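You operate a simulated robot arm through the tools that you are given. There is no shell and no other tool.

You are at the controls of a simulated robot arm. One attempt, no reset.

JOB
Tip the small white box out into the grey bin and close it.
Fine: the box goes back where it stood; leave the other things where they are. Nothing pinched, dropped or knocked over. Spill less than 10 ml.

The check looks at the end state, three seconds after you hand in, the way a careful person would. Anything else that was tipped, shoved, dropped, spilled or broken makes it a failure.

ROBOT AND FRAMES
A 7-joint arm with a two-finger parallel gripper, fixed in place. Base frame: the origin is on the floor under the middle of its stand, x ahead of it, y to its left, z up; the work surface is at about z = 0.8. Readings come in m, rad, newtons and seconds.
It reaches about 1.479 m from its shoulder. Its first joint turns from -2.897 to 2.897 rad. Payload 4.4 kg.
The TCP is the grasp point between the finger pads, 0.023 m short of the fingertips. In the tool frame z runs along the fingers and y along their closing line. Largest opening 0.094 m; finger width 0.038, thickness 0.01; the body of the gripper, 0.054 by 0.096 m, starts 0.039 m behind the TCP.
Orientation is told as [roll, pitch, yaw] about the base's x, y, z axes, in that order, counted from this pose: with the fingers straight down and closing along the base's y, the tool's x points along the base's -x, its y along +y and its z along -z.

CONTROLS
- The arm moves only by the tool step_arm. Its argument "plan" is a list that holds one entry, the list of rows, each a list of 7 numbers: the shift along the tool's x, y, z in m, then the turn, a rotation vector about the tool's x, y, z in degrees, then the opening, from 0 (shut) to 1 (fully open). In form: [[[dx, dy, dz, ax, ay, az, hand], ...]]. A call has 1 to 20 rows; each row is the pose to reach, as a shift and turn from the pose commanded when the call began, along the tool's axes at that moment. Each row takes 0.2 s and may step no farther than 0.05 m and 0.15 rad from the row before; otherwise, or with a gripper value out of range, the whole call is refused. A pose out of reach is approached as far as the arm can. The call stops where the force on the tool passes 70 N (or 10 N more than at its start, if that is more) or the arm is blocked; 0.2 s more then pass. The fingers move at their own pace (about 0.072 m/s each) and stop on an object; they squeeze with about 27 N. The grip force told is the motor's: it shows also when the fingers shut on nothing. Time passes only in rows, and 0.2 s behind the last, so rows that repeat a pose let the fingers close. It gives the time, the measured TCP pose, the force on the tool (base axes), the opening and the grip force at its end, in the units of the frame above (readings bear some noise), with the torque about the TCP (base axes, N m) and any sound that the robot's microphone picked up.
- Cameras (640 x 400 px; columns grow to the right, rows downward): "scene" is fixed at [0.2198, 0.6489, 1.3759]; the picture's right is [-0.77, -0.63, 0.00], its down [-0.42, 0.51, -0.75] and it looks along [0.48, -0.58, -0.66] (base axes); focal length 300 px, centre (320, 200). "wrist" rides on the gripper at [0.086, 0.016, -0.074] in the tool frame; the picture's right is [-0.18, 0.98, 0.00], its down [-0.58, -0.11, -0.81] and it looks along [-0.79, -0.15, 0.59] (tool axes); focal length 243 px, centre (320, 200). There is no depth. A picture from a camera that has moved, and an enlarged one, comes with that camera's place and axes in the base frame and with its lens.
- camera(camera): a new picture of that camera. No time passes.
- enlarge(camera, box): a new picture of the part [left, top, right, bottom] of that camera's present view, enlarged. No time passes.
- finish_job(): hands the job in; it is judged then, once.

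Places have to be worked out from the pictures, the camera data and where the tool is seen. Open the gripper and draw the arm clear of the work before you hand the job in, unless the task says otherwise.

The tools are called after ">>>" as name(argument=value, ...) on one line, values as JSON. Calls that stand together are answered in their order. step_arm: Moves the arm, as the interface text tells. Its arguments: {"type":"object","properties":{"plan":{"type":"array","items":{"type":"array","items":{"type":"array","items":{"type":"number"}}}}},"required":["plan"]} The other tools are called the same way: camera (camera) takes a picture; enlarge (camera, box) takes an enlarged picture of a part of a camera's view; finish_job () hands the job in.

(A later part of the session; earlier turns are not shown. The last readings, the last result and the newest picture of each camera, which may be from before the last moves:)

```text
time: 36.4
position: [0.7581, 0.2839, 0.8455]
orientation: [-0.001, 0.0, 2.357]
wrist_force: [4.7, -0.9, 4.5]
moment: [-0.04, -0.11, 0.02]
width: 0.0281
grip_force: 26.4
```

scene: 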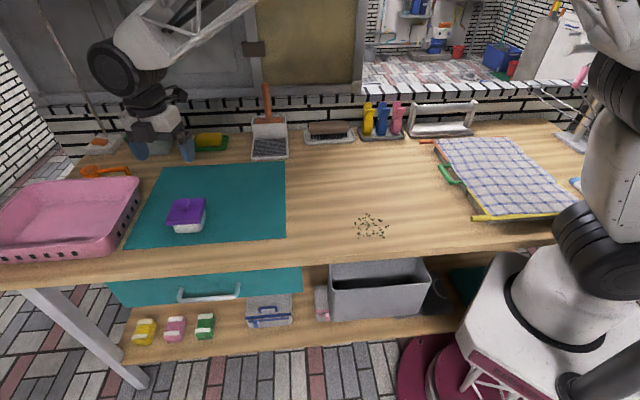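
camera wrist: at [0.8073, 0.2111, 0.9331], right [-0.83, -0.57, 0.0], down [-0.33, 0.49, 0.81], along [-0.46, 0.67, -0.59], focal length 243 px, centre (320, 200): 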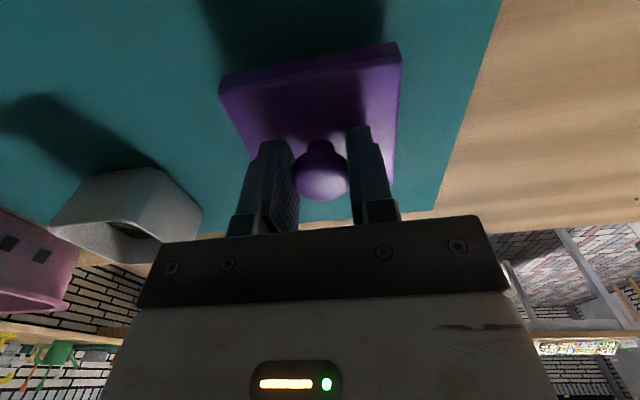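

The contact load has dropped to about 5 N, so I'll open the fingers while holding position.

>>> step_arm(plan=[[[0, 0, 0, 0, 0, 0, 0.4], [0, 0, 0, 0, 0, 0, 0.5], [0, 0, 0, 0, 0, 0, 0.6], [0, 0, 0, 0, 0, 0, 0.6]]])

>>> enlarge(camera="scene", box=[220, 170, 300, 220])

>>> enlarge(camera="wrist", box=[180, 0, 440, 220])

```text
time: 37.4
position: [0.7579, 0.284, 0.8458]
orientation: [0.001, 0.001, 2.355]
wrist_force: [0.6, 0.7, 0.3]
moment: [0.01, 0.01, -0.04]
width: 0.0564
grip_force: 0.1
```

```text
8.00 times, centred on (260, 195) of scene
camera zoom: at [0.2198, 0.6489, 1.3759], right [-0.77, -0.63, 0.0], down [-0.42, 0.51, -0.75], along [0.48, -0.58, -0.66], focal length 2396 px, centre (800, 240)
```

zoom: 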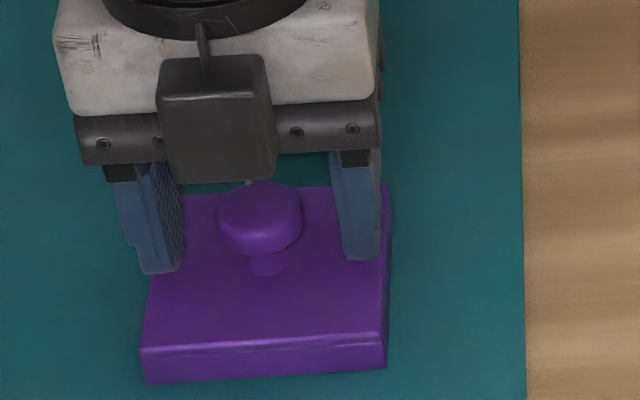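

```text
1.82 times, centred on (310, 110) of wrist
camera zoom: at [0.8071, 0.2113, 0.9204], right [-0.83, -0.56, 0.0], down [-0.33, 0.49, 0.81], along [-0.46, 0.67, -0.59], focal length 441 px, centre (338, 364)
```

zoom: 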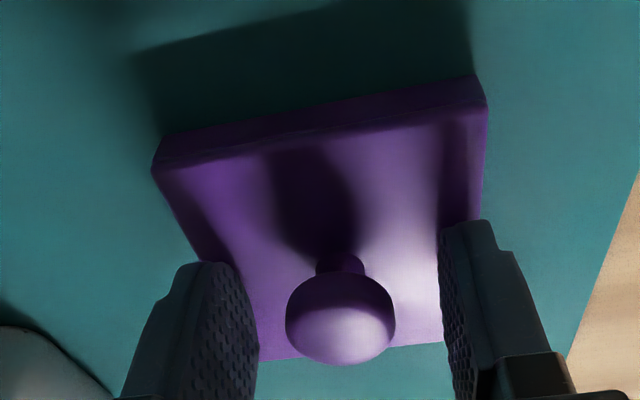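

The lid rests flat on the mat. I'll rise straight up clear of it and study the open box.

>>> step_arm(plan=[[[0, 0, -0.01, 0, 0, 0, 0.6], [0, 0, -0.03, 0, 0, 0, 0.6], [0, 0, -0.06, 0, 0, 0, 0.6], [0, 0, -0.1, 0, 0, 0, 0.6], [0, 0, -0.134, 0, 0, 0, 0.6], [0, 0, -0.134, 0, 0, 0, 0.6]]])

>>> enlarge(camera="scene", box=[160, 180, 220, 240])

>>> enlarge(camera="scene", box=[220, 170, 300, 220])

>>> camera(camera="wrist")

```text
time: 38.8
position: [0.7593, 0.2843, 0.9785]
orientation: [0.0, 0.0, 2.354]
wrist_force: [-0.6, -0.6, -0.1]
moment: [-0.01, 0.01, 0.01]
width: 0.056
grip_force: 0.0
```

```text
6.67 times, centred on (190, 210) of scene
camera zoom: at [0.2198, 0.6489, 1.3759], right [-0.77, -0.63, 0.0], down [-0.42, 0.51, -0.75], along [0.48, -0.58, -0.66], focal length 1996 px, centre (1187, 133)
```

zoom: 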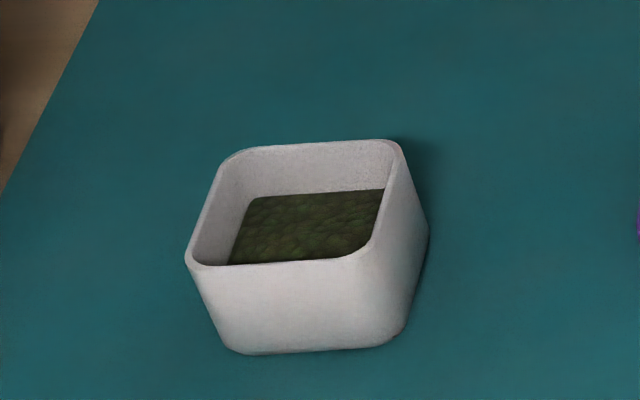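

```text
8.00 times, centred on (260, 195) of scene
camera zoom: at [0.2198, 0.6489, 1.3759], right [-0.77, -0.63, 0.0], down [-0.42, 0.51, -0.75], along [0.48, -0.58, -0.66], focal length 2396 px, centre (800, 240)
```

zoom: 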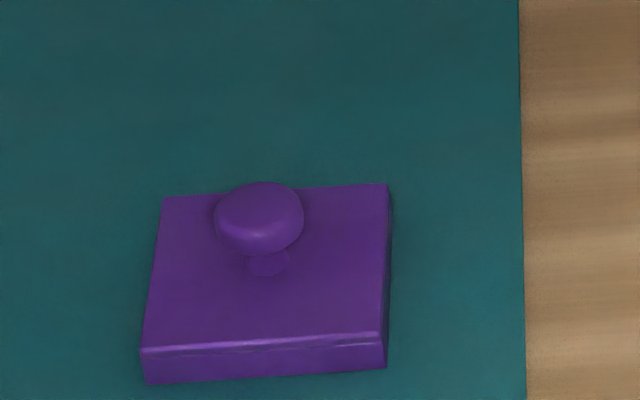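

```text
taken
camera wrist: at [0.8069, 0.2107, 1.0538], right [-0.83, -0.56, 0.0], down [-0.33, 0.49, 0.81], along [-0.46, 0.67, -0.59], focal length 243 px, centre (320, 200)
```

wrist: 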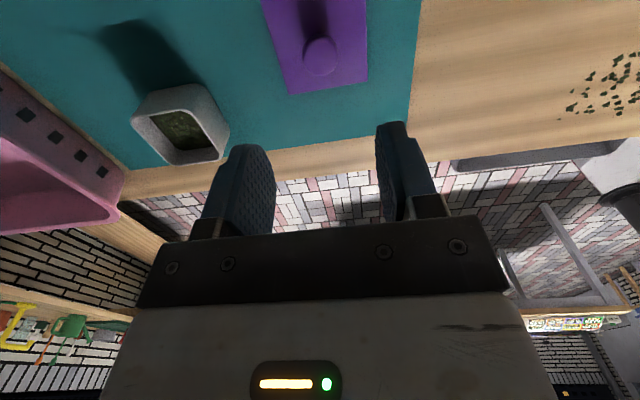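

The box rim is about 69 mm across at z ≈ 0.854, centred near (0.835, 0.4335). I'll swing to the front of the table with the fingers tilted 40° below horizontal, lined up to slide around the box's sides.

>>> step_arm(plan=[[[-0.02, -0.01, 0, 0, 5, 0, 1], [-0.045, -0.03, 0, 0, 11, 0, 1], [-0.07, -0.055, 0.003, 0, 17, 0, 1], [-0.1, -0.08, 0.008, 0, 24, 0, 1], [-0.125, -0.105, 0.013, 0, 31, 0, 1], [-0.15, -0.13, 0.018, 0, 38, 0, 1], [-0.172, -0.148, 0.022, 0, 44, 0, 1], [-0.19, -0.16, 0.026, 0, 50, 0, 1], [-0.19, -0.16, 0.026, 0, 50, 0, 1]]])

>>> camera(camera="wrist")

>>> camera(camera="scene")

```text
time: 40.8
position: [0.7362, 0.5336, 0.9524]
orientation: [0.0, 0.874, 2.355]
wrist_force: [-0.2, -0.3, 0.0]
moment: [0.0, 0.0, 0.0]
width: 0.0941
grip_force: 0.0
```

```text
taken
camera wrist: at [0.7227, 0.5215, 1.0674], right [-0.78, -0.61, -0.14], down [-0.62, 0.78, 0.07], along [0.07, 0.14, -0.99], focal length 243 px, centre (320, 200)
```

wrist: 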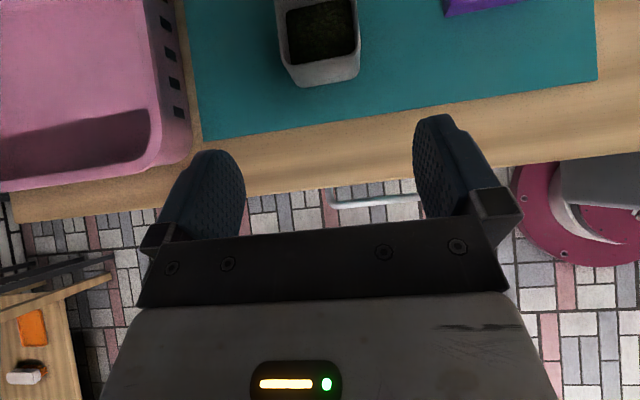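

```text
taken
```

scene: 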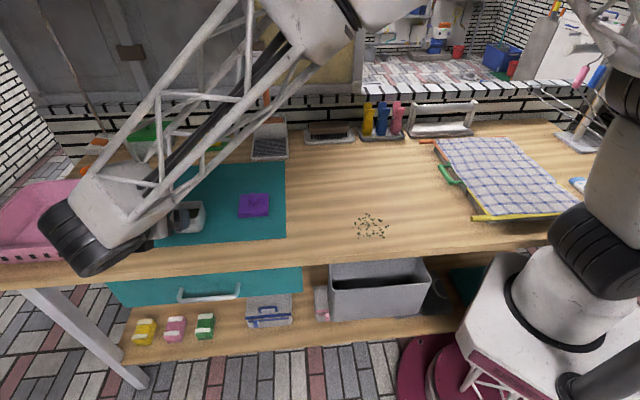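

The hand is in front of the box at the right tilt. I'll enlarge to check the lateral centring on the box before sliding in.

>>> enlarge(camera="wrist", box=[240, 0, 400, 100])

```text
4.00 times, centred on (320, 50) of wrist
camera zoom: at [0.7227, 0.5215, 1.0674], right [-0.78, -0.61, -0.14], down [-0.62, 0.78, 0.07], along [0.07, 0.14, -0.99], focal length 970 px, centre (320, 800)
```

zoom: 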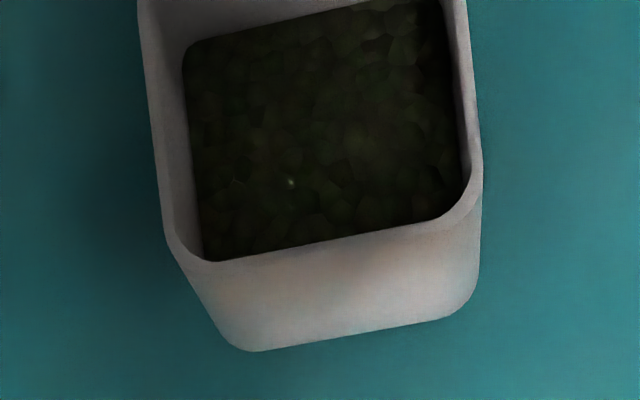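

Laterally the box is centred within a millimetre and parallel to the fingers. I'll slide in along the finger direction most of the way and check again.

>>> step_arm(plan=[[[0, 0, 0.03, 0, 0, 0, 1], [0, 0, 0.06, 0, 0, 0, 1], [0, 0, 0.085, 0, 0, 0, 1], [0, 0, 0.105, 0, 0, 0, 1], [0, 0, 0.12, 0, 0, 0, 1], [0, 0, 0.12, 0, 0, 0, 1]]])

>>> camera(camera="wrist")

>>> camera(camera="scene")

```text
time: 42.2
position: [0.8019, 0.4667, 0.8779]
orientation: [-0.002, 0.874, 2.356]
wrist_force: [1.0, -0.1, -0.1]
moment: [0.02, 0.01, 0.0]
width: 0.0938
grip_force: 0.0
```

```text
taken
camera wrist: at [0.7887, 0.4558, 0.9907], right [-0.78, -0.61, -0.14], down [-0.62, 0.78, 0.07], along [0.07, 0.15, -0.99], focal length 243 px, centre (320, 200)
```

wrist: 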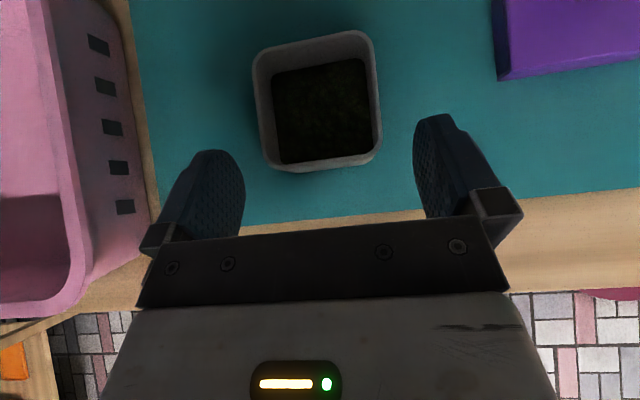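

```text
taken
```

scene: 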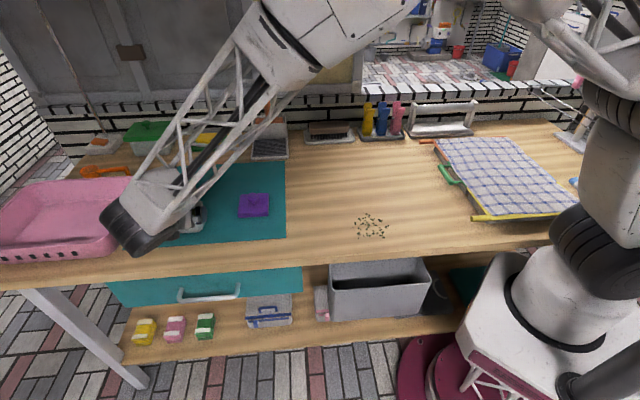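

The fingers straddle the box evenly. I'll look from the scene camera at clearance around the basket before the last 5.5 cm.

>>> enlarge(camera="scene", box=[90, 160, 250, 260])

>>> enlarge(camera="wrist", box=[160, 20, 480, 220])

```text
4.00 times, centred on (170, 210) of scene
camera zoom: at [0.2198, 0.6489, 1.3759], right [-0.77, -0.63, 0.0], down [-0.42, 0.51, -0.75], along [0.48, -0.58, -0.66], focal length 1198 px, centre (920, 160)
```

zoom: 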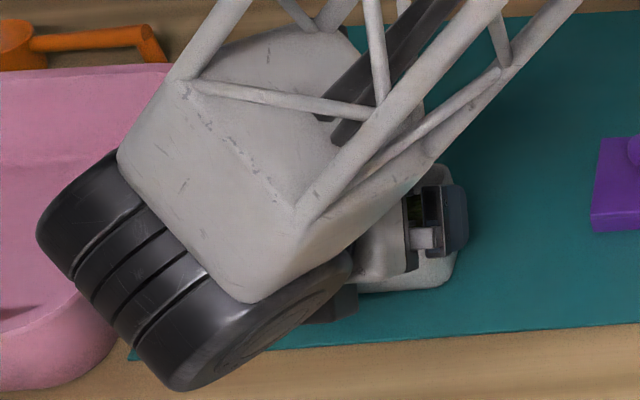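

```text
2.00 times, centred on (320, 120) of wrist
camera zoom: at [0.7887, 0.4558, 0.9907], right [-0.78, -0.61, -0.14], down [-0.62, 0.78, 0.07], along [0.07, 0.15, -0.99], focal length 485 px, centre (320, 360)
```

zoom: 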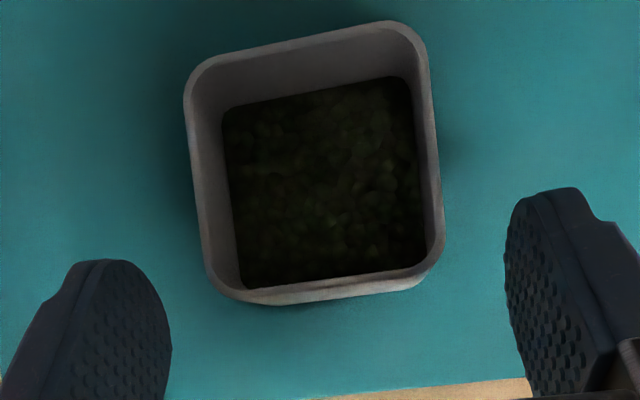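

There's good clearance to the basket and the box is centred between the fingers. I'll slide in the last 5.2 cm with a 0.8 mm sideways correction.

>>> step_arm(plan=[[[0, -0.0008, 0.012, 0, 0, 0, 1], [0, -0.0008, 0.024, 0, 0, 0, 1], [0, -0.0008, 0.036, 0, 0, 0, 1], [0, -0.0008, 0.045, 0, 0, 0, 1], [0, -0.0008, 0.052, 0, 0, 0, 1], [0, -0.0008, 0.052, 0, 0, 0, 1]]])

>>> camera(camera="wrist")

>>> enlarge(camera="scene", box=[90, 160, 250, 260])

```text
time: 43.6
position: [0.8316, 0.4395, 0.8434]
orientation: [0.0, 0.872, 2.356]
wrist_force: [-1.1, -0.7, -0.6]
moment: [-0.01, 0.03, 0.0]
width: 0.094
grip_force: 0.1
```

```text
taken
camera wrist: at [0.8178, 0.4285, 0.9571], right [-0.78, -0.61, -0.14], down [-0.62, 0.78, 0.07], along [0.07, 0.14, -0.99], focal length 243 px, centre (320, 200)
```

wrist: 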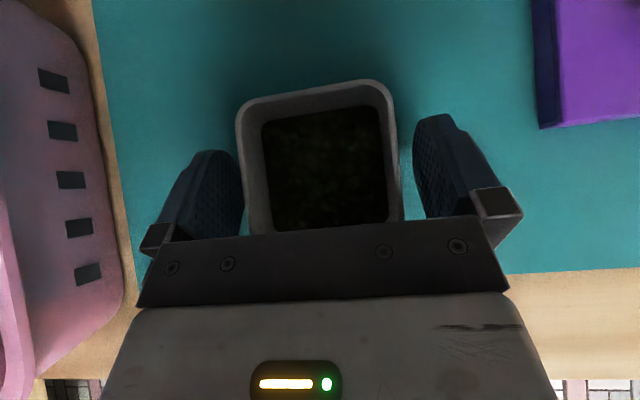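

```text
4.00 times, centred on (170, 210) of scene
camera zoom: at [0.2198, 0.6489, 1.3759], right [-0.77, -0.63, 0.0], down [-0.42, 0.51, -0.75], along [0.48, -0.58, -0.66], focal length 1198 px, centre (920, 160)
```

zoom: 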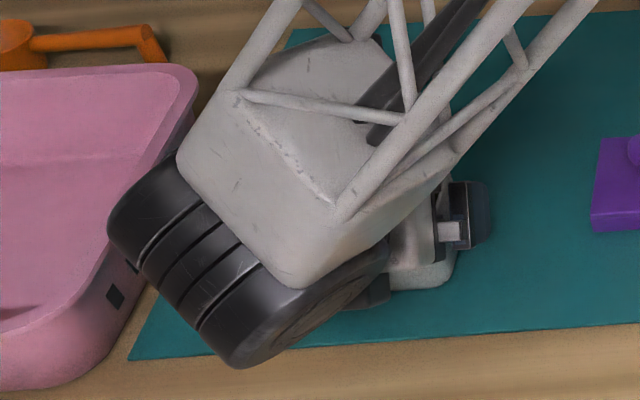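

The box sits between the pads. I'll close slowly so it isn't shoved.

>>> step_arm(plan=[[[0, 0, 0, 0, 0, 0, 0.9], [0, 0, 0, 0, 0, 0, 0.82], [0, 0, 0, 0, 0, 0, 0.77], [0, 0, 0, 0, 0, 0, 0.74], [0, 0, 0, 0, 0, 0, 0.72], [0, 0, 0, 0, 0, 0, 0.7], [0, 0, 0, 0, 0, 0, 0.66], [0, 0, 0, 0, 0, 0, 0.5], [0, 0, 0, 0, 0, 0, 0.3], [0, 0, 0, 0, 0, 0, 0]]])

>>> camera(camera="wrist")

>>> enlarge(camera="scene", box=[140, 180, 240, 240])

```text
time: 45.8
position: [0.8301, 0.4392, 0.8425]
orientation: [-0.001, 0.872, 2.356]
wrist_force: [0.2, -0.8, -0.1]
moment: [-0.02, 0.01, 0.02]
width: 0.0698
grip_force: 27.1
```

```text
taken
camera wrist: at [0.8177, 0.4285, 0.9573], right [-0.78, -0.61, -0.14], down [-0.62, 0.78, 0.07], along [0.07, 0.14, -0.99], focal length 243 px, centre (320, 200)
```

wrist: 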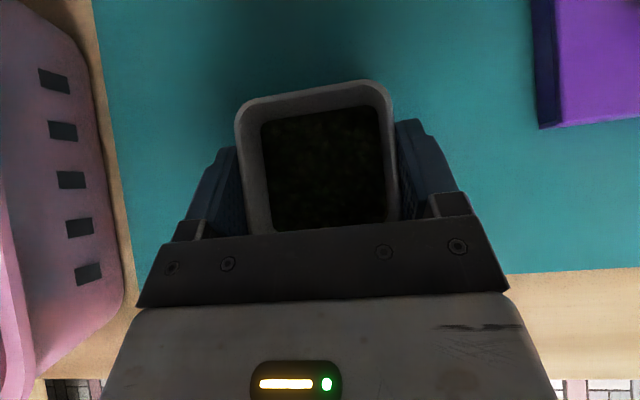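

```text
6.40 times, centred on (190, 210) of scene
camera zoom: at [0.2198, 0.6489, 1.3759], right [-0.77, -0.63, 0.0], down [-0.42, 0.51, -0.75], along [0.48, -0.58, -0.66], focal length 1916 px, centre (1152, 136)
```

zoom: 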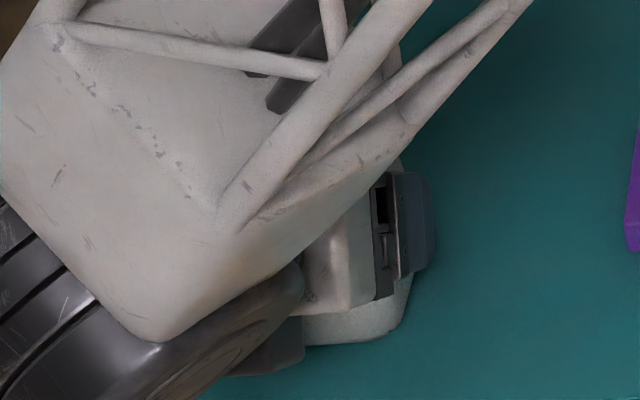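

The box is gripped at 70 mm with no visible shift. I'll lift 2 cm straight up (x and z combined in the tilted frame) and check that it holds level.

>>> step_arm(plan=[[[0.0023, 0, -0.0019, 0, 0, 0, 0], [0.0054, 0, -0.0045, 0, 0, 0, 0], [0.0092, 0, -0.0077, 0, 0, 0, 0], [0.0123, 0, -0.0103, 0, 0, 0, 0], [0.0153, 0, -0.0129, 0, 0, 0, 0], [0.0153, 0, -0.0129, 0, 0, 0, 0]]])

>>> camera(camera="wrist")

>>> enlarge(camera="scene", box=[140, 180, 240, 240])

```text
time: 47.2
position: [0.83, 0.4396, 0.8627]
orientation: [-0.002, 0.872, 2.357]
wrist_force: [-0.1, -0.1, -0.7]
moment: [-0.02, -0.01, -0.01]
width: 0.0697
grip_force: 27.4
```

```text
taken
camera wrist: at [0.8175, 0.4287, 0.9776], right [-0.78, -0.61, -0.14], down [-0.62, 0.78, 0.07], along [0.07, 0.14, -0.99], focal length 243 px, centre (320, 200)
```

wrist: 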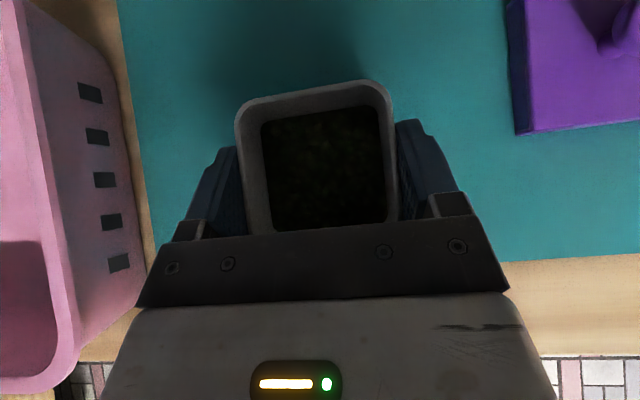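

```text
6.40 times, centred on (190, 210) of scene
camera zoom: at [0.2198, 0.6489, 1.3759], right [-0.77, -0.63, 0.0], down [-0.42, 0.51, -0.75], along [0.48, -0.58, -0.66], focal length 1916 px, centre (1152, 136)
```

zoom: 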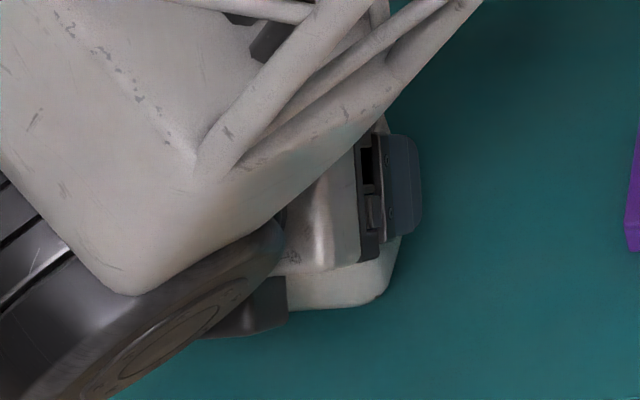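

The box is held level and steady. I'll raise it and carry it upright to just above the bin's far half, with the hand on the front side.

>>> step_arm(plan=[[[0.0128, 0, -0.0108, 0, 0, 0, 0], [0.0257, 0, -0.0216, 0, 0, 0, 0], [0.0385, 0, -0.0323, 0, 0, 0, 0], [0.0513, 0, -0.0431, 0, 0, 0, 0], [0.0465, 0.0159, -0.0488, 0, 0, 0, 0], [0.0393, 0.0397, -0.0574, 0, 0, 0, 0], [0.0297, 0.0714, -0.0688, 0, 0, 0, 0], [0.0201, 0.1031, -0.0803, 0, 0, 0, 0], [0.0105, 0.1349, -0.0917, 0, 0, 0, 0], [0.0009, 0.1666, -0.1031, 0, 0, 0, 0], [-0.0087, 0.1984, -0.1146, 0, 0, 0, 0], [-0.0183, 0.2301, -0.126, 0, 0, 0, 0], [-0.0279, 0.2618, -0.1374, 0, 0, 0, 0], [-0.0375, 0.2936, -0.1488, 0, 0, 0, 0], [-0.0471, 0.3253, -0.1603, 0, 0, 0, 0], [-0.0567, 0.357, -0.1717, 0, 0, 0, 0], [-0.0639, 0.3808, -0.1803, 0, 0, 0, 0], [-0.0687, 0.3967, -0.186, 0, 0, 0, 0], [-0.0687, 0.3967, -0.186, 0, 0, 0, 0]]])

>>> camera(camera="wrist")

>>> camera(camera="scene")

```text
time: 51.2
position: [0.4186, 0.2914, 0.9315]
orientation: [-0.001, 0.873, 2.356]
wrist_force: [0.8, 0.5, -1.2]
moment: [0.0, 0.03, 0.0]
width: 0.0701
grip_force: 27.2
```

```text
taken
camera wrist: at [0.4047, 0.2801, 1.044], right [-0.78, -0.61, -0.14], down [-0.62, 0.78, 0.07], along [0.07, 0.14, -0.99], focal length 243 px, centre (320, 200)
```

wrist: 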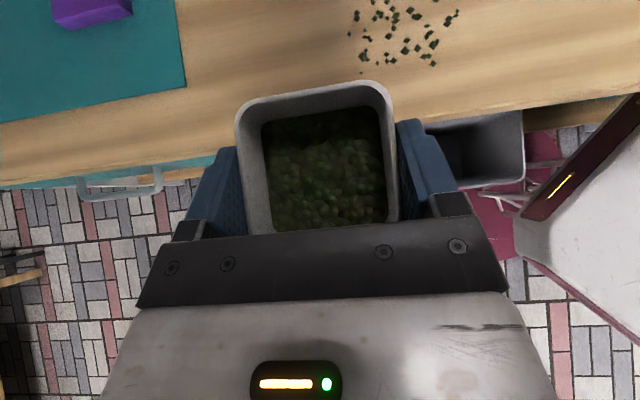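

```text
taken
```

scene: 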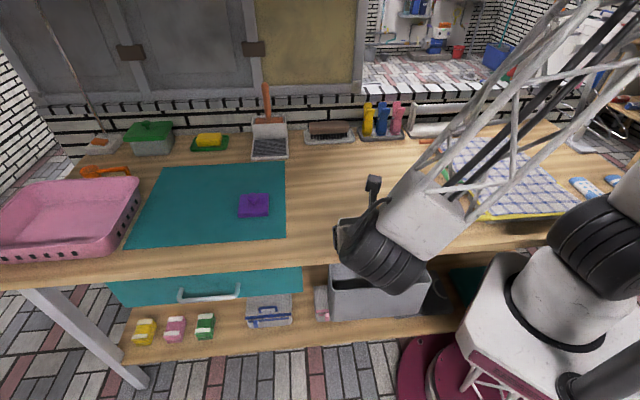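

The wrist camera now sees one end of the bin almost straight down. I'll enlarge that to refine where the bin's opening lies.

>>> enlarge(camera="wrist", box=[400, 80, 560, 220])

>>> enlarge(camera="scene", box=[290, 160, 450, 330])

>>> enlarge(camera="wrist", box=[200, 70, 440, 240])

```text
2.86 times, centred on (480, 150) of wrist
camera zoom: at [0.4047, 0.2801, 1.044], right [-0.78, -0.61, -0.14], down [-0.62, 0.78, 0.07], along [0.07, 0.14, -0.99], focal length 693 px, centre (-137, 343)
```

zoom: 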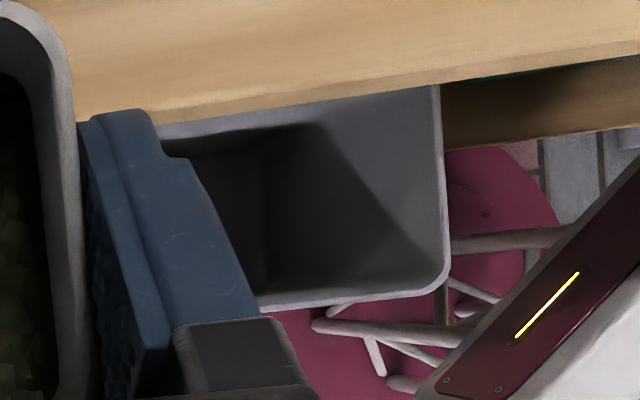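

```text
2.35 times, centred on (370, 245) of scene
camera zoom: at [0.2198, 0.6489, 1.3759], right [-0.77, -0.63, 0.0], down [-0.42, 0.51, -0.75], along [0.48, -0.58, -0.66], focal length 705 px, centre (202, 94)
```

zoom: 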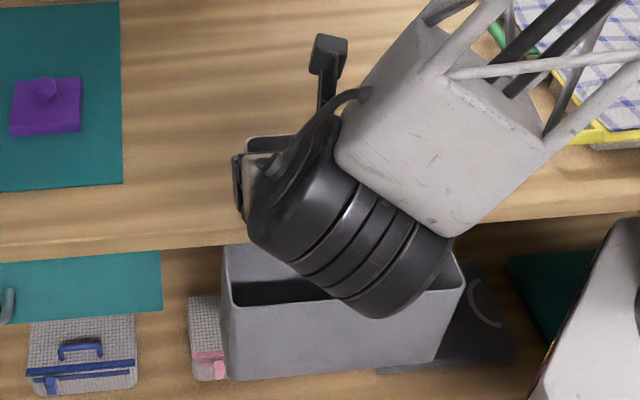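

```text
2.35 times, centred on (320, 155) of wrist
camera zoom: at [0.4047, 0.2801, 1.044], right [-0.78, -0.61, -0.14], down [-0.62, 0.78, 0.07], along [0.07, 0.14, -0.99], focal length 571 px, centre (320, 306)
```

zoom: 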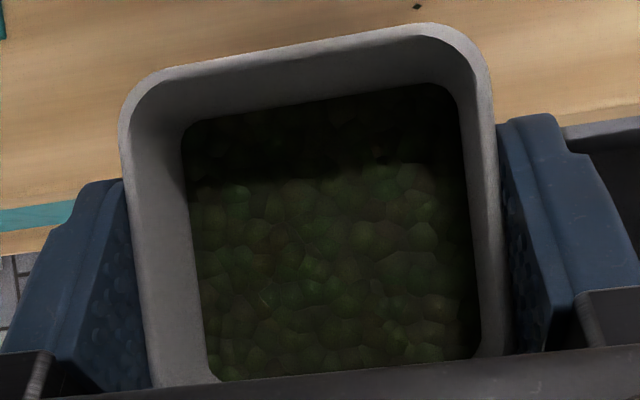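

The refined slot runs from the bin's front rim to the table lip, about 6.8 cm wide, with the rim at z ≈ 0.77; the bin hangs on the table front. I'll pour over one box corner so the stream is narrow: lower to TCP z = 0.88 and start rolling to 30° while keeping that corner above the slot.

>>> step_arm(plan=[[[-0.0153, 0, 0.0129, 0, 0, 0, 0], [-0.0306, 0, 0.0257, 0, 0, 0, 0], [-0.0419, 0, 0.0287, 0, 0, 0, 0], [-0.0455, 0, 0.0245, 0, 0, 0, 0], [-0.0432, 0, 0.0271, 0, 0, 8, 0], [-0.0416, 0, 0.0291, 0, 0, 15, 0], [-0.0393, 0, 0.0317, 0, 0, 22, 0], [-0.0373, 0, 0.0342, 0, 0, 30, 0], [-0.0373, 0, 0.0342, 0, 0, 30, 0]]])

>>> camera(camera="wrist")

>>> enlarge(camera="scene", box=[290, 160, 450, 330])

```text
time: 53.2
position: [0.4198, 0.2897, 0.8802]
orientation: [-0.541, 0.722, 1.623]
wrist_force: [0.0, -0.3, -1.4]
moment: [0.0, 0.0, 0.0]
width: 0.07
grip_force: 27.2
```

```text
taken
camera wrist: at [0.3687, 0.2581, 0.9785], right [-0.83, -0.24, -0.5], down [-0.37, 0.91, 0.17], along [0.41, 0.33, -0.85], focal length 243 px, centre (320, 200)
```

wrist: 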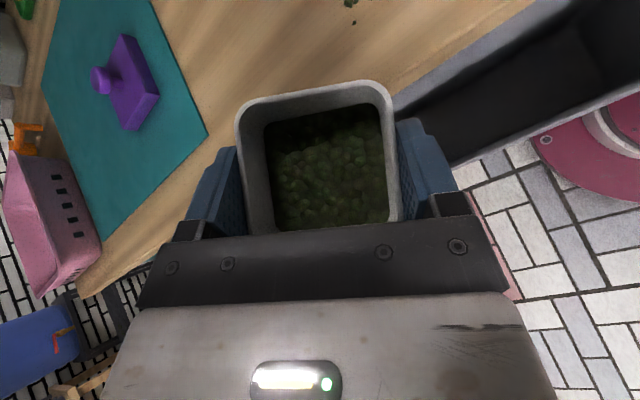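

```text
2.35 times, centred on (370, 245) of scene
camera zoom: at [0.2198, 0.6489, 1.3759], right [-0.77, -0.63, 0.0], down [-0.42, 0.51, -0.75], along [0.48, -0.58, -0.66], focal length 705 px, centre (202, 94)
```

zoom: 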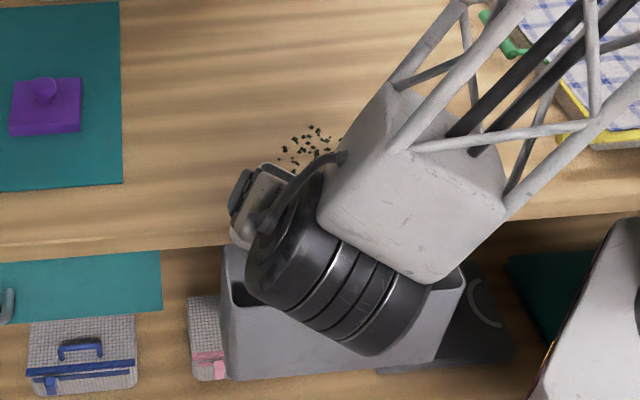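

The pose tracks exactly and nothing has spilled; the box is leaning over the slot. I'll continue the roll slowly to about 62°.

>>> step_arm(plan=[[[0.0011, -0.0006, 0.0015, 0, 0, 4, 0], [0.0022, -0.0013, 0.003, 0, 0, 8, 0], [0.0033, -0.0019, 0.0045, 0, 0, 12, 0], [0.0043, -0.0025, 0.006, 0, 0, 16, 0], [0.0055, -0.0032, 0.0075, 0, 0, 20, 0], [0.0066, -0.0038, 0.009, 0, 0, 24, 0], [0.0076, -0.0044, 0.0105, 0, 0, 28, 0], [0.0087, -0.005, 0.012, 0, 0, 32, 0], [0.0087, -0.005, 0.012, 0, 0, 32, 0]]])

>>> camera(camera="wrist")

>>> enlarge(camera="scene", box=[290, 160, 450, 330])

```text
time: 55.2
position: [0.4322, 0.2793, 0.8798]
orientation: [-0.811, 0.366, 1.115]
wrist_force: [-0.3, -0.5, -2.1]
moment: [-0.02, 0.01, -0.03]
width: 0.0698
grip_force: 27.3
```

```text
taken
camera wrist: at [0.3422, 0.2472, 0.9473], right [-0.64, 0.22, -0.73], down [-0.12, 0.92, 0.38], along [0.76, 0.33, -0.56], focal length 243 px, centre (320, 200)
```

wrist: 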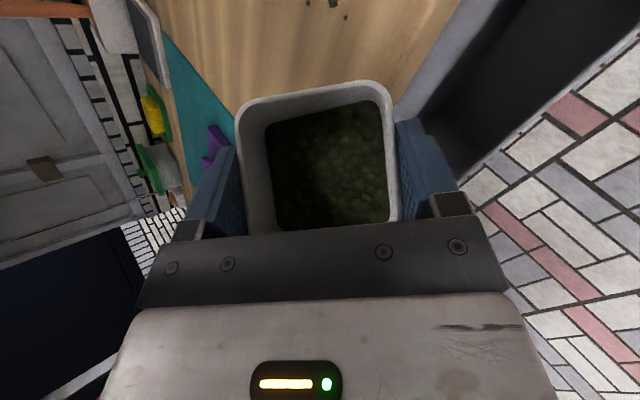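

```text
2.35 times, centred on (370, 245) of scene
camera zoom: at [0.2198, 0.6489, 1.3759], right [-0.77, -0.63, 0.0], down [-0.42, 0.51, -0.75], along [0.48, -0.58, -0.66], focal length 705 px, centre (202, 94)
```

zoom: 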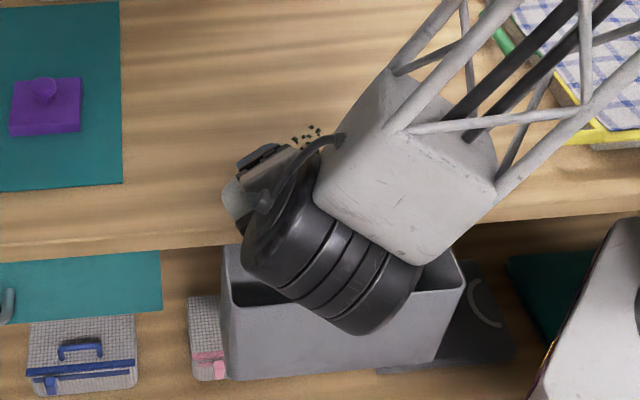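

The leaves are still inside at about 46° of tilt and the exit corner is above the bin. I'll continue slowly.

>>> step_arm(plan=[[[0.0004, -0.0008, 0.0011, 0, 0, 3, 0], [0.0008, -0.0016, 0.0021, 0, 0, 6, 0], [0.0013, -0.0024, 0.0032, 0, 0, 9, 0], [0.0017, -0.0031, 0.0042, 0, 0, 12, 0], [0.0021, -0.0039, 0.0052, 0, 0, 15, 0], [0.0021, -0.0039, 0.0052, 0, 0, 15, 0]]])

>>> camera(camera="wrist")

>>> enlarge(camera="scene", box=[290, 160, 450, 330])

```text
time: 56.6
position: [0.4363, 0.2728, 0.88]
orientation: [-0.861, 0.172, 0.932]
wrist_force: [0.5, -0.5, -0.4]
moment: [0.02, 0.0, 0.01]
width: 0.0696
grip_force: 26.7
```

```text
taken
camera wrist: at [0.3341, 0.2492, 0.9298], right [-0.48, 0.42, -0.77], down [-0.03, 0.87, 0.5], along [0.87, 0.26, -0.41], focal length 243 px, centre (320, 200)
```

wrist: 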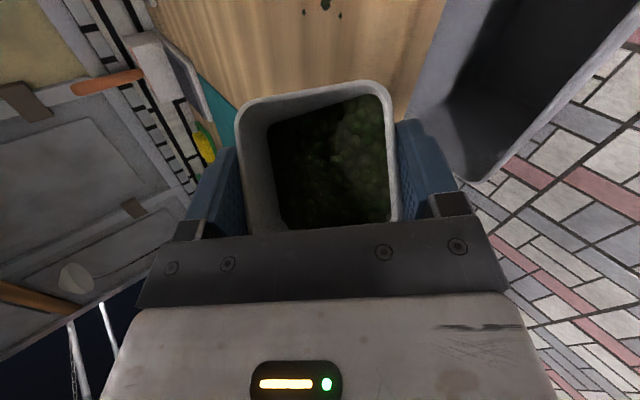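

```text
2.35 times, centred on (370, 245) of scene
camera zoom: at [0.2198, 0.6489, 1.3759], right [-0.77, -0.63, 0.0], down [-0.42, 0.51, -0.75], along [0.48, -0.58, -0.66], focal length 705 px, centre (202, 94)
```

zoom: 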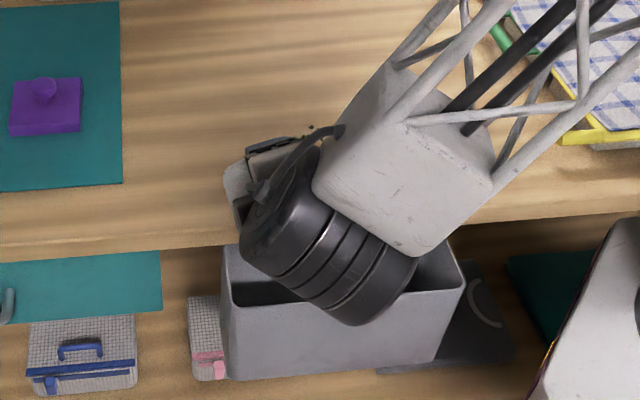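

The leaves are piling toward the exit side. I'll take a closer look at the rim corner before going on.

>>> enlarge(camera="wrist", box=[220, 60, 500, 235])

```text
2.29 times, centred on (360, 148) of wrist
camera zoom: at [0.3341, 0.2492, 0.9298], right [-0.48, 0.42, -0.77], down [-0.03, 0.87, 0.5], along [0.87, 0.26, -0.41], focal length 555 px, centre (229, 320)
```

zoom: 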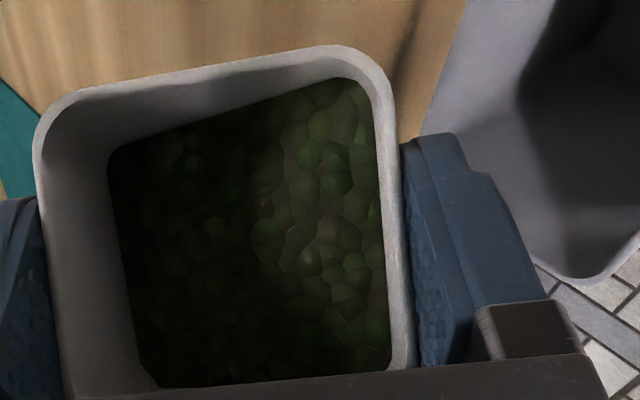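

The surface is just below the rim at the exit corner, so flow is about to start. I'll keep rolling more slowly to 98°.

>>> step_arm(plan=[[[0.0001, -0.0004, 0.0005, 0, 0, 1.5, 0], [0.0002, -0.0008, 0.0009, 0, 0, 3, 0], [0.0003, -0.0012, 0.0014, 0, 0, 4.5, 0], [0.0003, -0.0015, 0.0018, 0, 0, 6, 0], [0.0004, -0.0019, 0.0023, 0, 0, 7.5, 0], [0.0005, -0.0022, 0.0027, 0, 0, 9, 0], [0.0006, -0.0026, 0.0032, 0, 0, 10.5, 0], [0.0007, -0.0029, 0.0036, 0, 0, 12, 0], [0.0007, -0.0033, 0.004, 0, 0, 13.5, 0], [0.0008, -0.0036, 0.0044, 0, 0, 15, 0]]])

>>> camera(camera="wrist")

>>> enlarge(camera="scene", box=[290, 160, 450, 330])

```text
time: 58.8
position: [0.4395, 0.2694, 0.8797]
orientation: [-0.873, -0.027, 0.762]
wrist_force: [-0.4, 0.2, -1.3]
moment: [-0.02, 0.0, 0.04]
width: 0.07
grip_force: 26.6
```

```text
taken
camera wrist: at [0.3291, 0.257, 0.9122], right [-0.29, 0.6, -0.75], down [0.03, 0.79, 0.62], along [0.96, 0.16, -0.24], focal length 243 px, centre (320, 200)
```

wrist: 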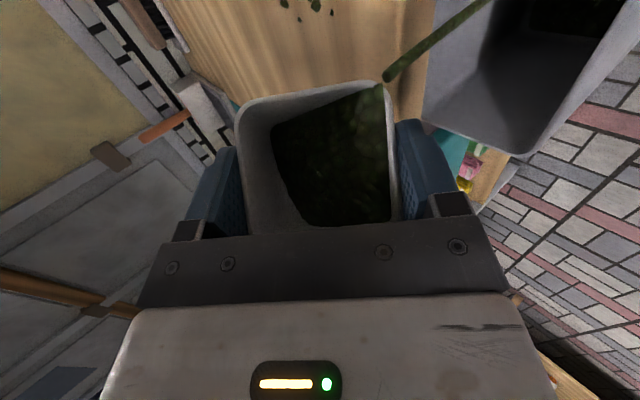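

```text
2.35 times, centred on (370, 245) of scene
camera zoom: at [0.2198, 0.6489, 1.3759], right [-0.77, -0.63, 0.0], down [-0.42, 0.51, -0.75], along [0.48, -0.58, -0.66], focal length 705 px, centre (202, 94)
```

zoom: 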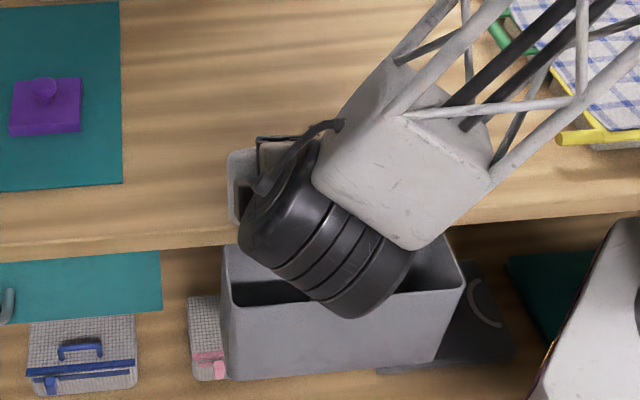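

A narrow green stream is leaving the corner. I'll zoom in to see that it lands inside the bin.

>>> enlarge(camera="wrist", box=[360, 0, 640, 170])

>>> enlarge(camera="scene", box=[320, 210, 440, 310])

```text
2.29 times, centred on (500, 85) of wrist
camera zoom: at [0.3291, 0.257, 0.9122], right [-0.29, 0.6, -0.75], down [0.03, 0.79, 0.62], along [0.96, 0.16, -0.24], focal length 555 px, centre (-91, 463)
```

zoom: 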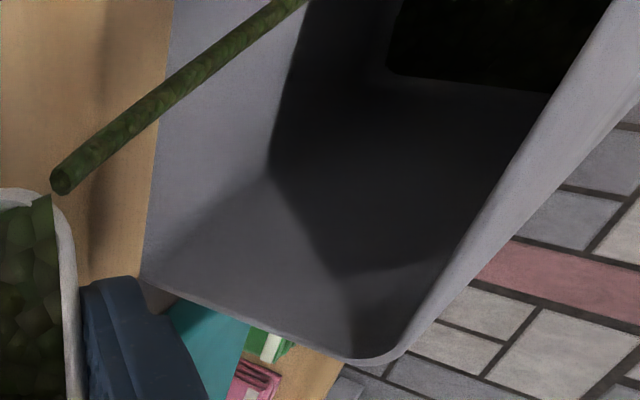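

```text
4.00 times, centred on (380, 260) of scene
camera zoom: at [0.2198, 0.6489, 1.3759], right [-0.77, -0.63, 0.0], down [-0.42, 0.51, -0.75], along [0.48, -0.58, -0.66], focal length 1198 px, centre (80, -40)
```

zoom: 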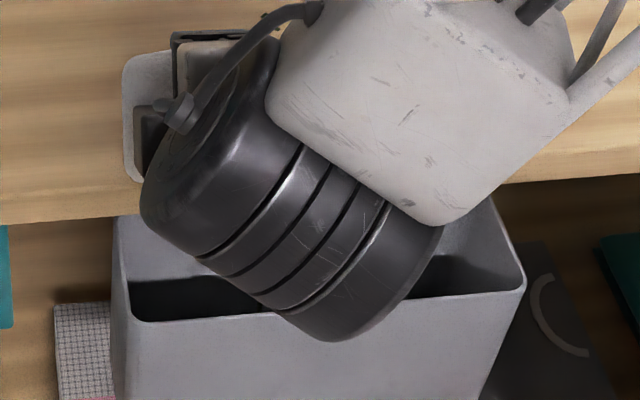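

The stream falls inside the bin, clear of the table lip, and a pile is forming at the bottom. I'll keep tilting slowly.

>>> step_arm(plan=[[[0, -0.0005, 0.0005, 0, 0, 2, 0], [0, -0.0008, 0.001, 0, 0, 4, 0], [0, -0.0013, 0.0015, 0, 0, 6, 0], [-0.0001, -0.0016, 0.0019, 0, 0, 8, 0], [-0.0001, -0.002, 0.0024, 0, 0, 10, 0], [-0.0001, -0.0023, 0.0028, 0, 0, 12, 0], [-0.0001, -0.0026, 0.0031, 0, 0, 14, 0], [-0.0001, -0.003, 0.0035, 0, 0, 16, 0], [-0.0001, -0.0032, 0.0038, 0, 0, 18, 0], [-0.0001, -0.0035, 0.0041, 0, 0, 20, 0], [-0.0001, -0.0035, 0.0041, 0, 0, 20, 0]]])

>>> camera(camera="wrist")

>>> enlarge(camera="scene", box=[290, 160, 450, 330])

```text
time: 61.2
position: [0.4441, 0.2667, 0.8801]
orientation: [-0.837, -0.292, 0.531]
wrist_force: [-0.2, -0.4, -0.8]
moment: [0.0, 0.01, -0.02]
width: 0.0698
grip_force: 27.0
```

```text
taken
camera wrist: at [0.3287, 0.2745, 0.8907], right [0.0, 0.76, -0.65], down [0.06, 0.64, 0.76], along [1.0, -0.04, -0.05], focal length 243 px, centre (320, 200)
```

wrist: 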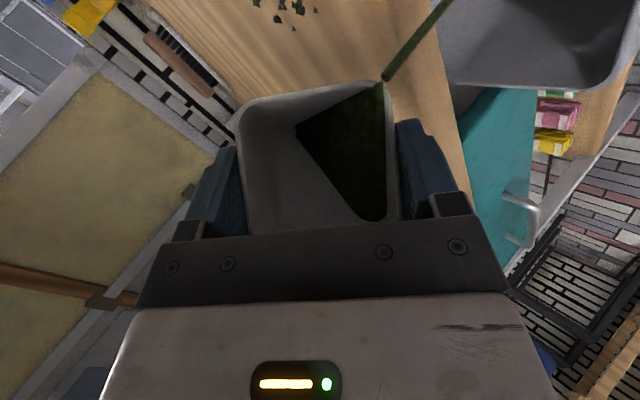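

```text
2.35 times, centred on (370, 245) of scene
camera zoom: at [0.2198, 0.6489, 1.3759], right [-0.77, -0.63, 0.0], down [-0.42, 0.51, -0.75], along [0.48, -0.58, -0.66], focal length 705 px, centre (202, 94)
```

zoom: 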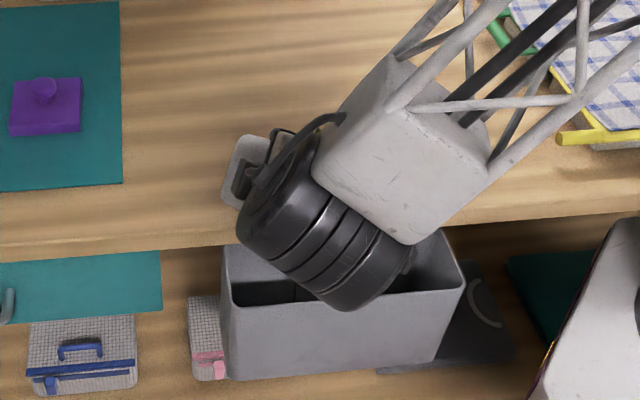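

About half is out and the exit corner is still over the slot at n' ≈ 0.115. I'll continue to a 132° roll.

>>> step_arm(plan=[[[-0.0001, -0.0002, 0.0003, 0, 0, 2, 0], [-0.0002, -0.0004, 0.0005, 0, 0, 4, 0], [-0.0003, -0.0007, 0.0008, 0, 0, 6, 0], [-0.0003, -0.0008, 0.0011, 0, 0, 8, 0], [-0.0004, -0.001, 0.0012, 0, 0, 10, 0], [-0.0004, -0.0011, 0.0014, 0, 0, 12, 0], [-0.0005, -0.0012, 0.0015, 0, 0, 14, 0], [-0.0005, -0.0013, 0.0017, 0, 0, 16, 0], [-0.0006, -0.0014, 0.0018, 0, 0, 18, 0], [-0.0006, -0.0014, 0.0018, 0, 0, 20, 0], [-0.0006, -0.0014, 0.0018, 0, 0, 20, 0]]])

>>> camera(camera="wrist")

>>> enlarge(camera="scene", box=[290, 160, 450, 330])

```text
time: 63.6
position: [0.4451, 0.2636, 0.8804]
orientation: [-0.723, -0.537, 0.26]
wrist_force: [0.4, -0.4, -1.3]
moment: [0.03, 0.01, 0.01]
width: 0.07
grip_force: 27.5
```

```text
taken
camera wrist: at [0.335, 0.2981, 0.8743], right [0.29, 0.84, -0.46], down [0.03, 0.48, 0.88], along [0.96, -0.27, 0.11], focal length 243 px, centre (320, 200)
```

wrist: 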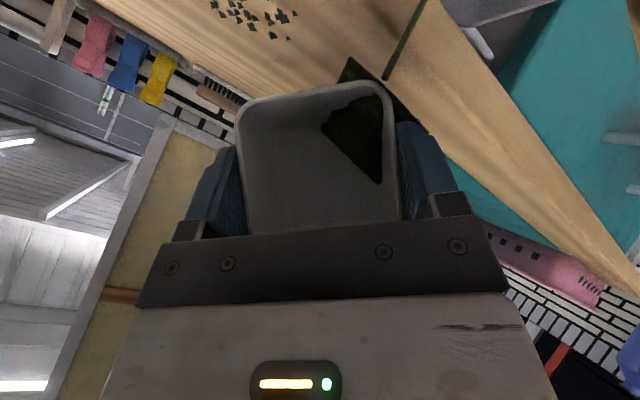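

```text
2.35 times, centred on (370, 245) of scene
camera zoom: at [0.2198, 0.6489, 1.3759], right [-0.77, -0.63, 0.0], down [-0.42, 0.51, -0.75], along [0.48, -0.58, -0.66], focal length 705 px, centre (202, 94)
```

zoom: 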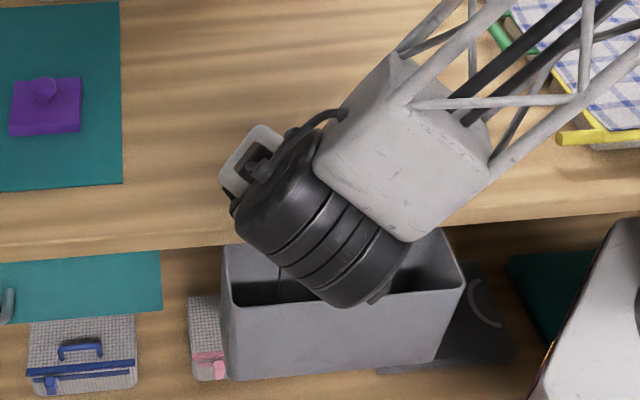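

Most of it is out. I'll zoom in on the dark patch near the exit corner and the remaining leaves.

>>> enlarge(camera="wrist", box=[220, 0, 480, 240])

>>> enlarge(camera="scene", box=[320, 200, 440, 310])

```text
1.67 times, centred on (350, 120) of wrist
camera zoom: at [0.335, 0.2981, 0.8743], right [0.29, 0.84, -0.46], down [0.03, 0.48, 0.88], along [0.96, -0.27, 0.11], focal length 404 px, centre (270, 333)
```

zoom: 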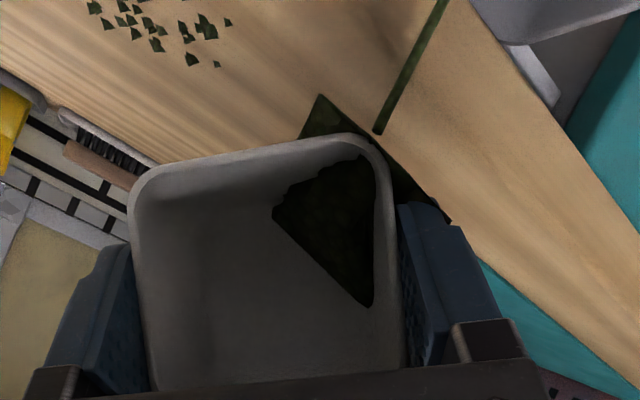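

```text
3.64 times, centred on (380, 255) of scene
camera zoom: at [0.2198, 0.6489, 1.3759], right [-0.77, -0.63, 0.0], down [-0.42, 0.51, -0.75], along [0.48, -0.58, -0.66], focal length 1089 px, centre (102, 0)
```

zoom: 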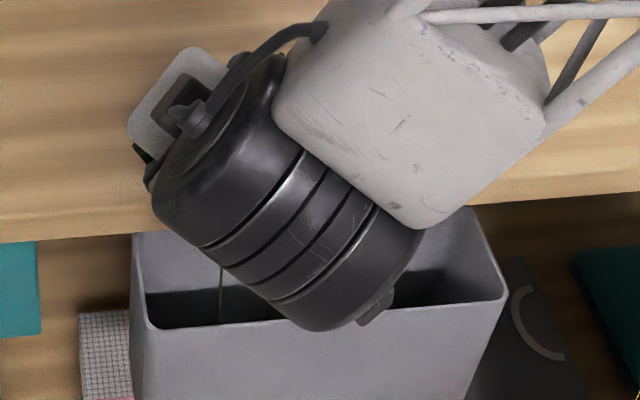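

The patch is just the leaf volume showing through the rounded corner; the thin stream is visible landing inside the bin. Now I'll raise the mouth past horizontal by levelling the hand (rotating about the table-edge axis), keeping the corner over the slot.

>>> step_arm(plan=[[[0.0014, 0.0016, -0.0025, 2.97, -2.68, 0, 0], [0.0028, 0.0032, -0.0051, 5.94, -5.35, 0, 0], [0.0043, 0.0048, -0.0077, 8.92, -8.03, 0, 0], [0.0058, 0.0064, -0.0103, 11.89, -10.7, 0, 0], [0.0072, 0.008, -0.0129, 14.86, -13.38, 0, 0], [0.0072, 0.008, -0.0129, 14.86, -13.38, 0, 0]]])

>>> enlarge(camera="wrist", box=[220, 0, 480, 240])

>>> enlarge(camera="scene", box=[290, 160, 450, 330])

```text
time: 65.0
position: [0.4334, 0.2757, 0.8794]
orientation: [-1.115, -0.682, 0.486]
wrist_force: [-0.8, 0.2, -1.2]
moment: [0.02, 0.01, 0.02]
width: 0.07
grip_force: 26.6
```

```text
1.67 times, centred on (350, 120) of wrist
camera zoom: at [0.3283, 0.3036, 0.839], right [0.42, 0.71, -0.57], down [-0.17, 0.68, 0.72], along [0.89, -0.2, 0.4], focal length 404 px, centre (270, 333)
```

zoom: 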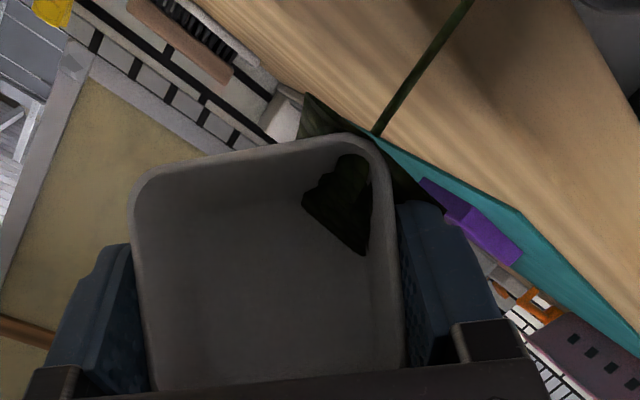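

```text
2.35 times, centred on (370, 245) of scene
camera zoom: at [0.2198, 0.6489, 1.3759], right [-0.77, -0.63, 0.0], down [-0.42, 0.51, -0.75], along [0.48, -0.58, -0.66], focal length 705 px, centre (202, 94)
```

zoom: 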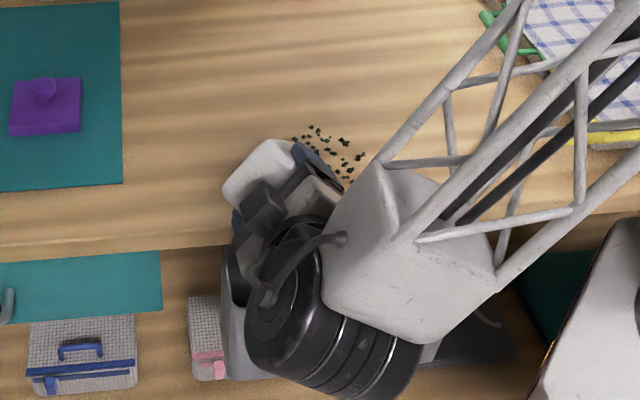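

Only a little remains in the corner. I'll continue levelling the hand past horizontal so it drains fully.

>>> step_arm(plan=[[[0.0008, 0.0008, -0.0031, 2.97, -2.68, 0, 0], [0.0015, 0.0017, -0.0063, 5.94, -5.35, 0, 0], [0.0023, 0.0025, -0.0094, 8.92, -8.03, 0, 0], [0.003, 0.0034, -0.0124, 11.89, -10.7, 0, 0], [0.0037, 0.0041, -0.0153, 14.86, -13.38, 0, 0], [0.0044, 0.0049, -0.0181, 17.83, -16.06, 0, 0], [0.0051, 0.0056, -0.0209, 20.8, -18.73, 0, 0], [0.0051, 0.0056, -0.0209, 20.8, -18.73, 0, 0], [0.0051, 0.0056, -0.0209, 20.8, -18.73, 0, 0]]])

>>> enlarge(camera="wrist", box=[220, 0, 480, 240])

>>> enlarge(camera="scene", box=[290, 160, 450, 330])

```text
time: 67.0
position: [0.4174, 0.2921, 0.8794]
orientation: [-1.757, -0.724, 0.912]
wrist_force: [0.3, 0.6, -0.7]
moment: [-0.02, 0.01, 0.02]
width: 0.0696
grip_force: 26.7
```

```text
1.67 times, centred on (350, 120) of wrist
camera zoom: at [0.3339, 0.2982, 0.8001], right [0.62, 0.5, -0.6], down [-0.36, 0.86, 0.35], along [0.7, 0.0, 0.72], focal length 404 px, centre (270, 333)
```

zoom: 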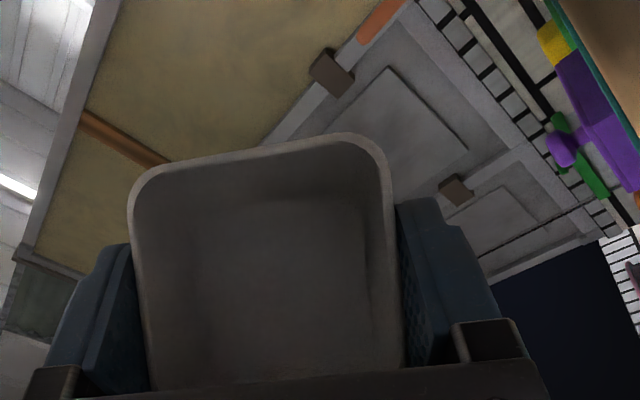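

```text
2.35 times, centred on (370, 245) of scene
camera zoom: at [0.2198, 0.6489, 1.3759], right [-0.77, -0.63, 0.0], down [-0.42, 0.51, -0.75], along [0.48, -0.58, -0.66], focal length 705 px, centre (202, 94)
```

zoom: 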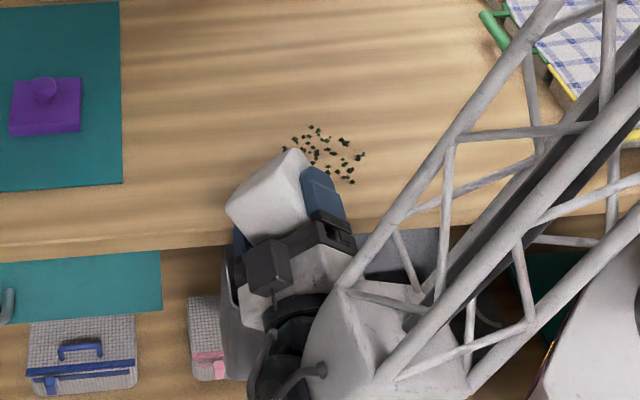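

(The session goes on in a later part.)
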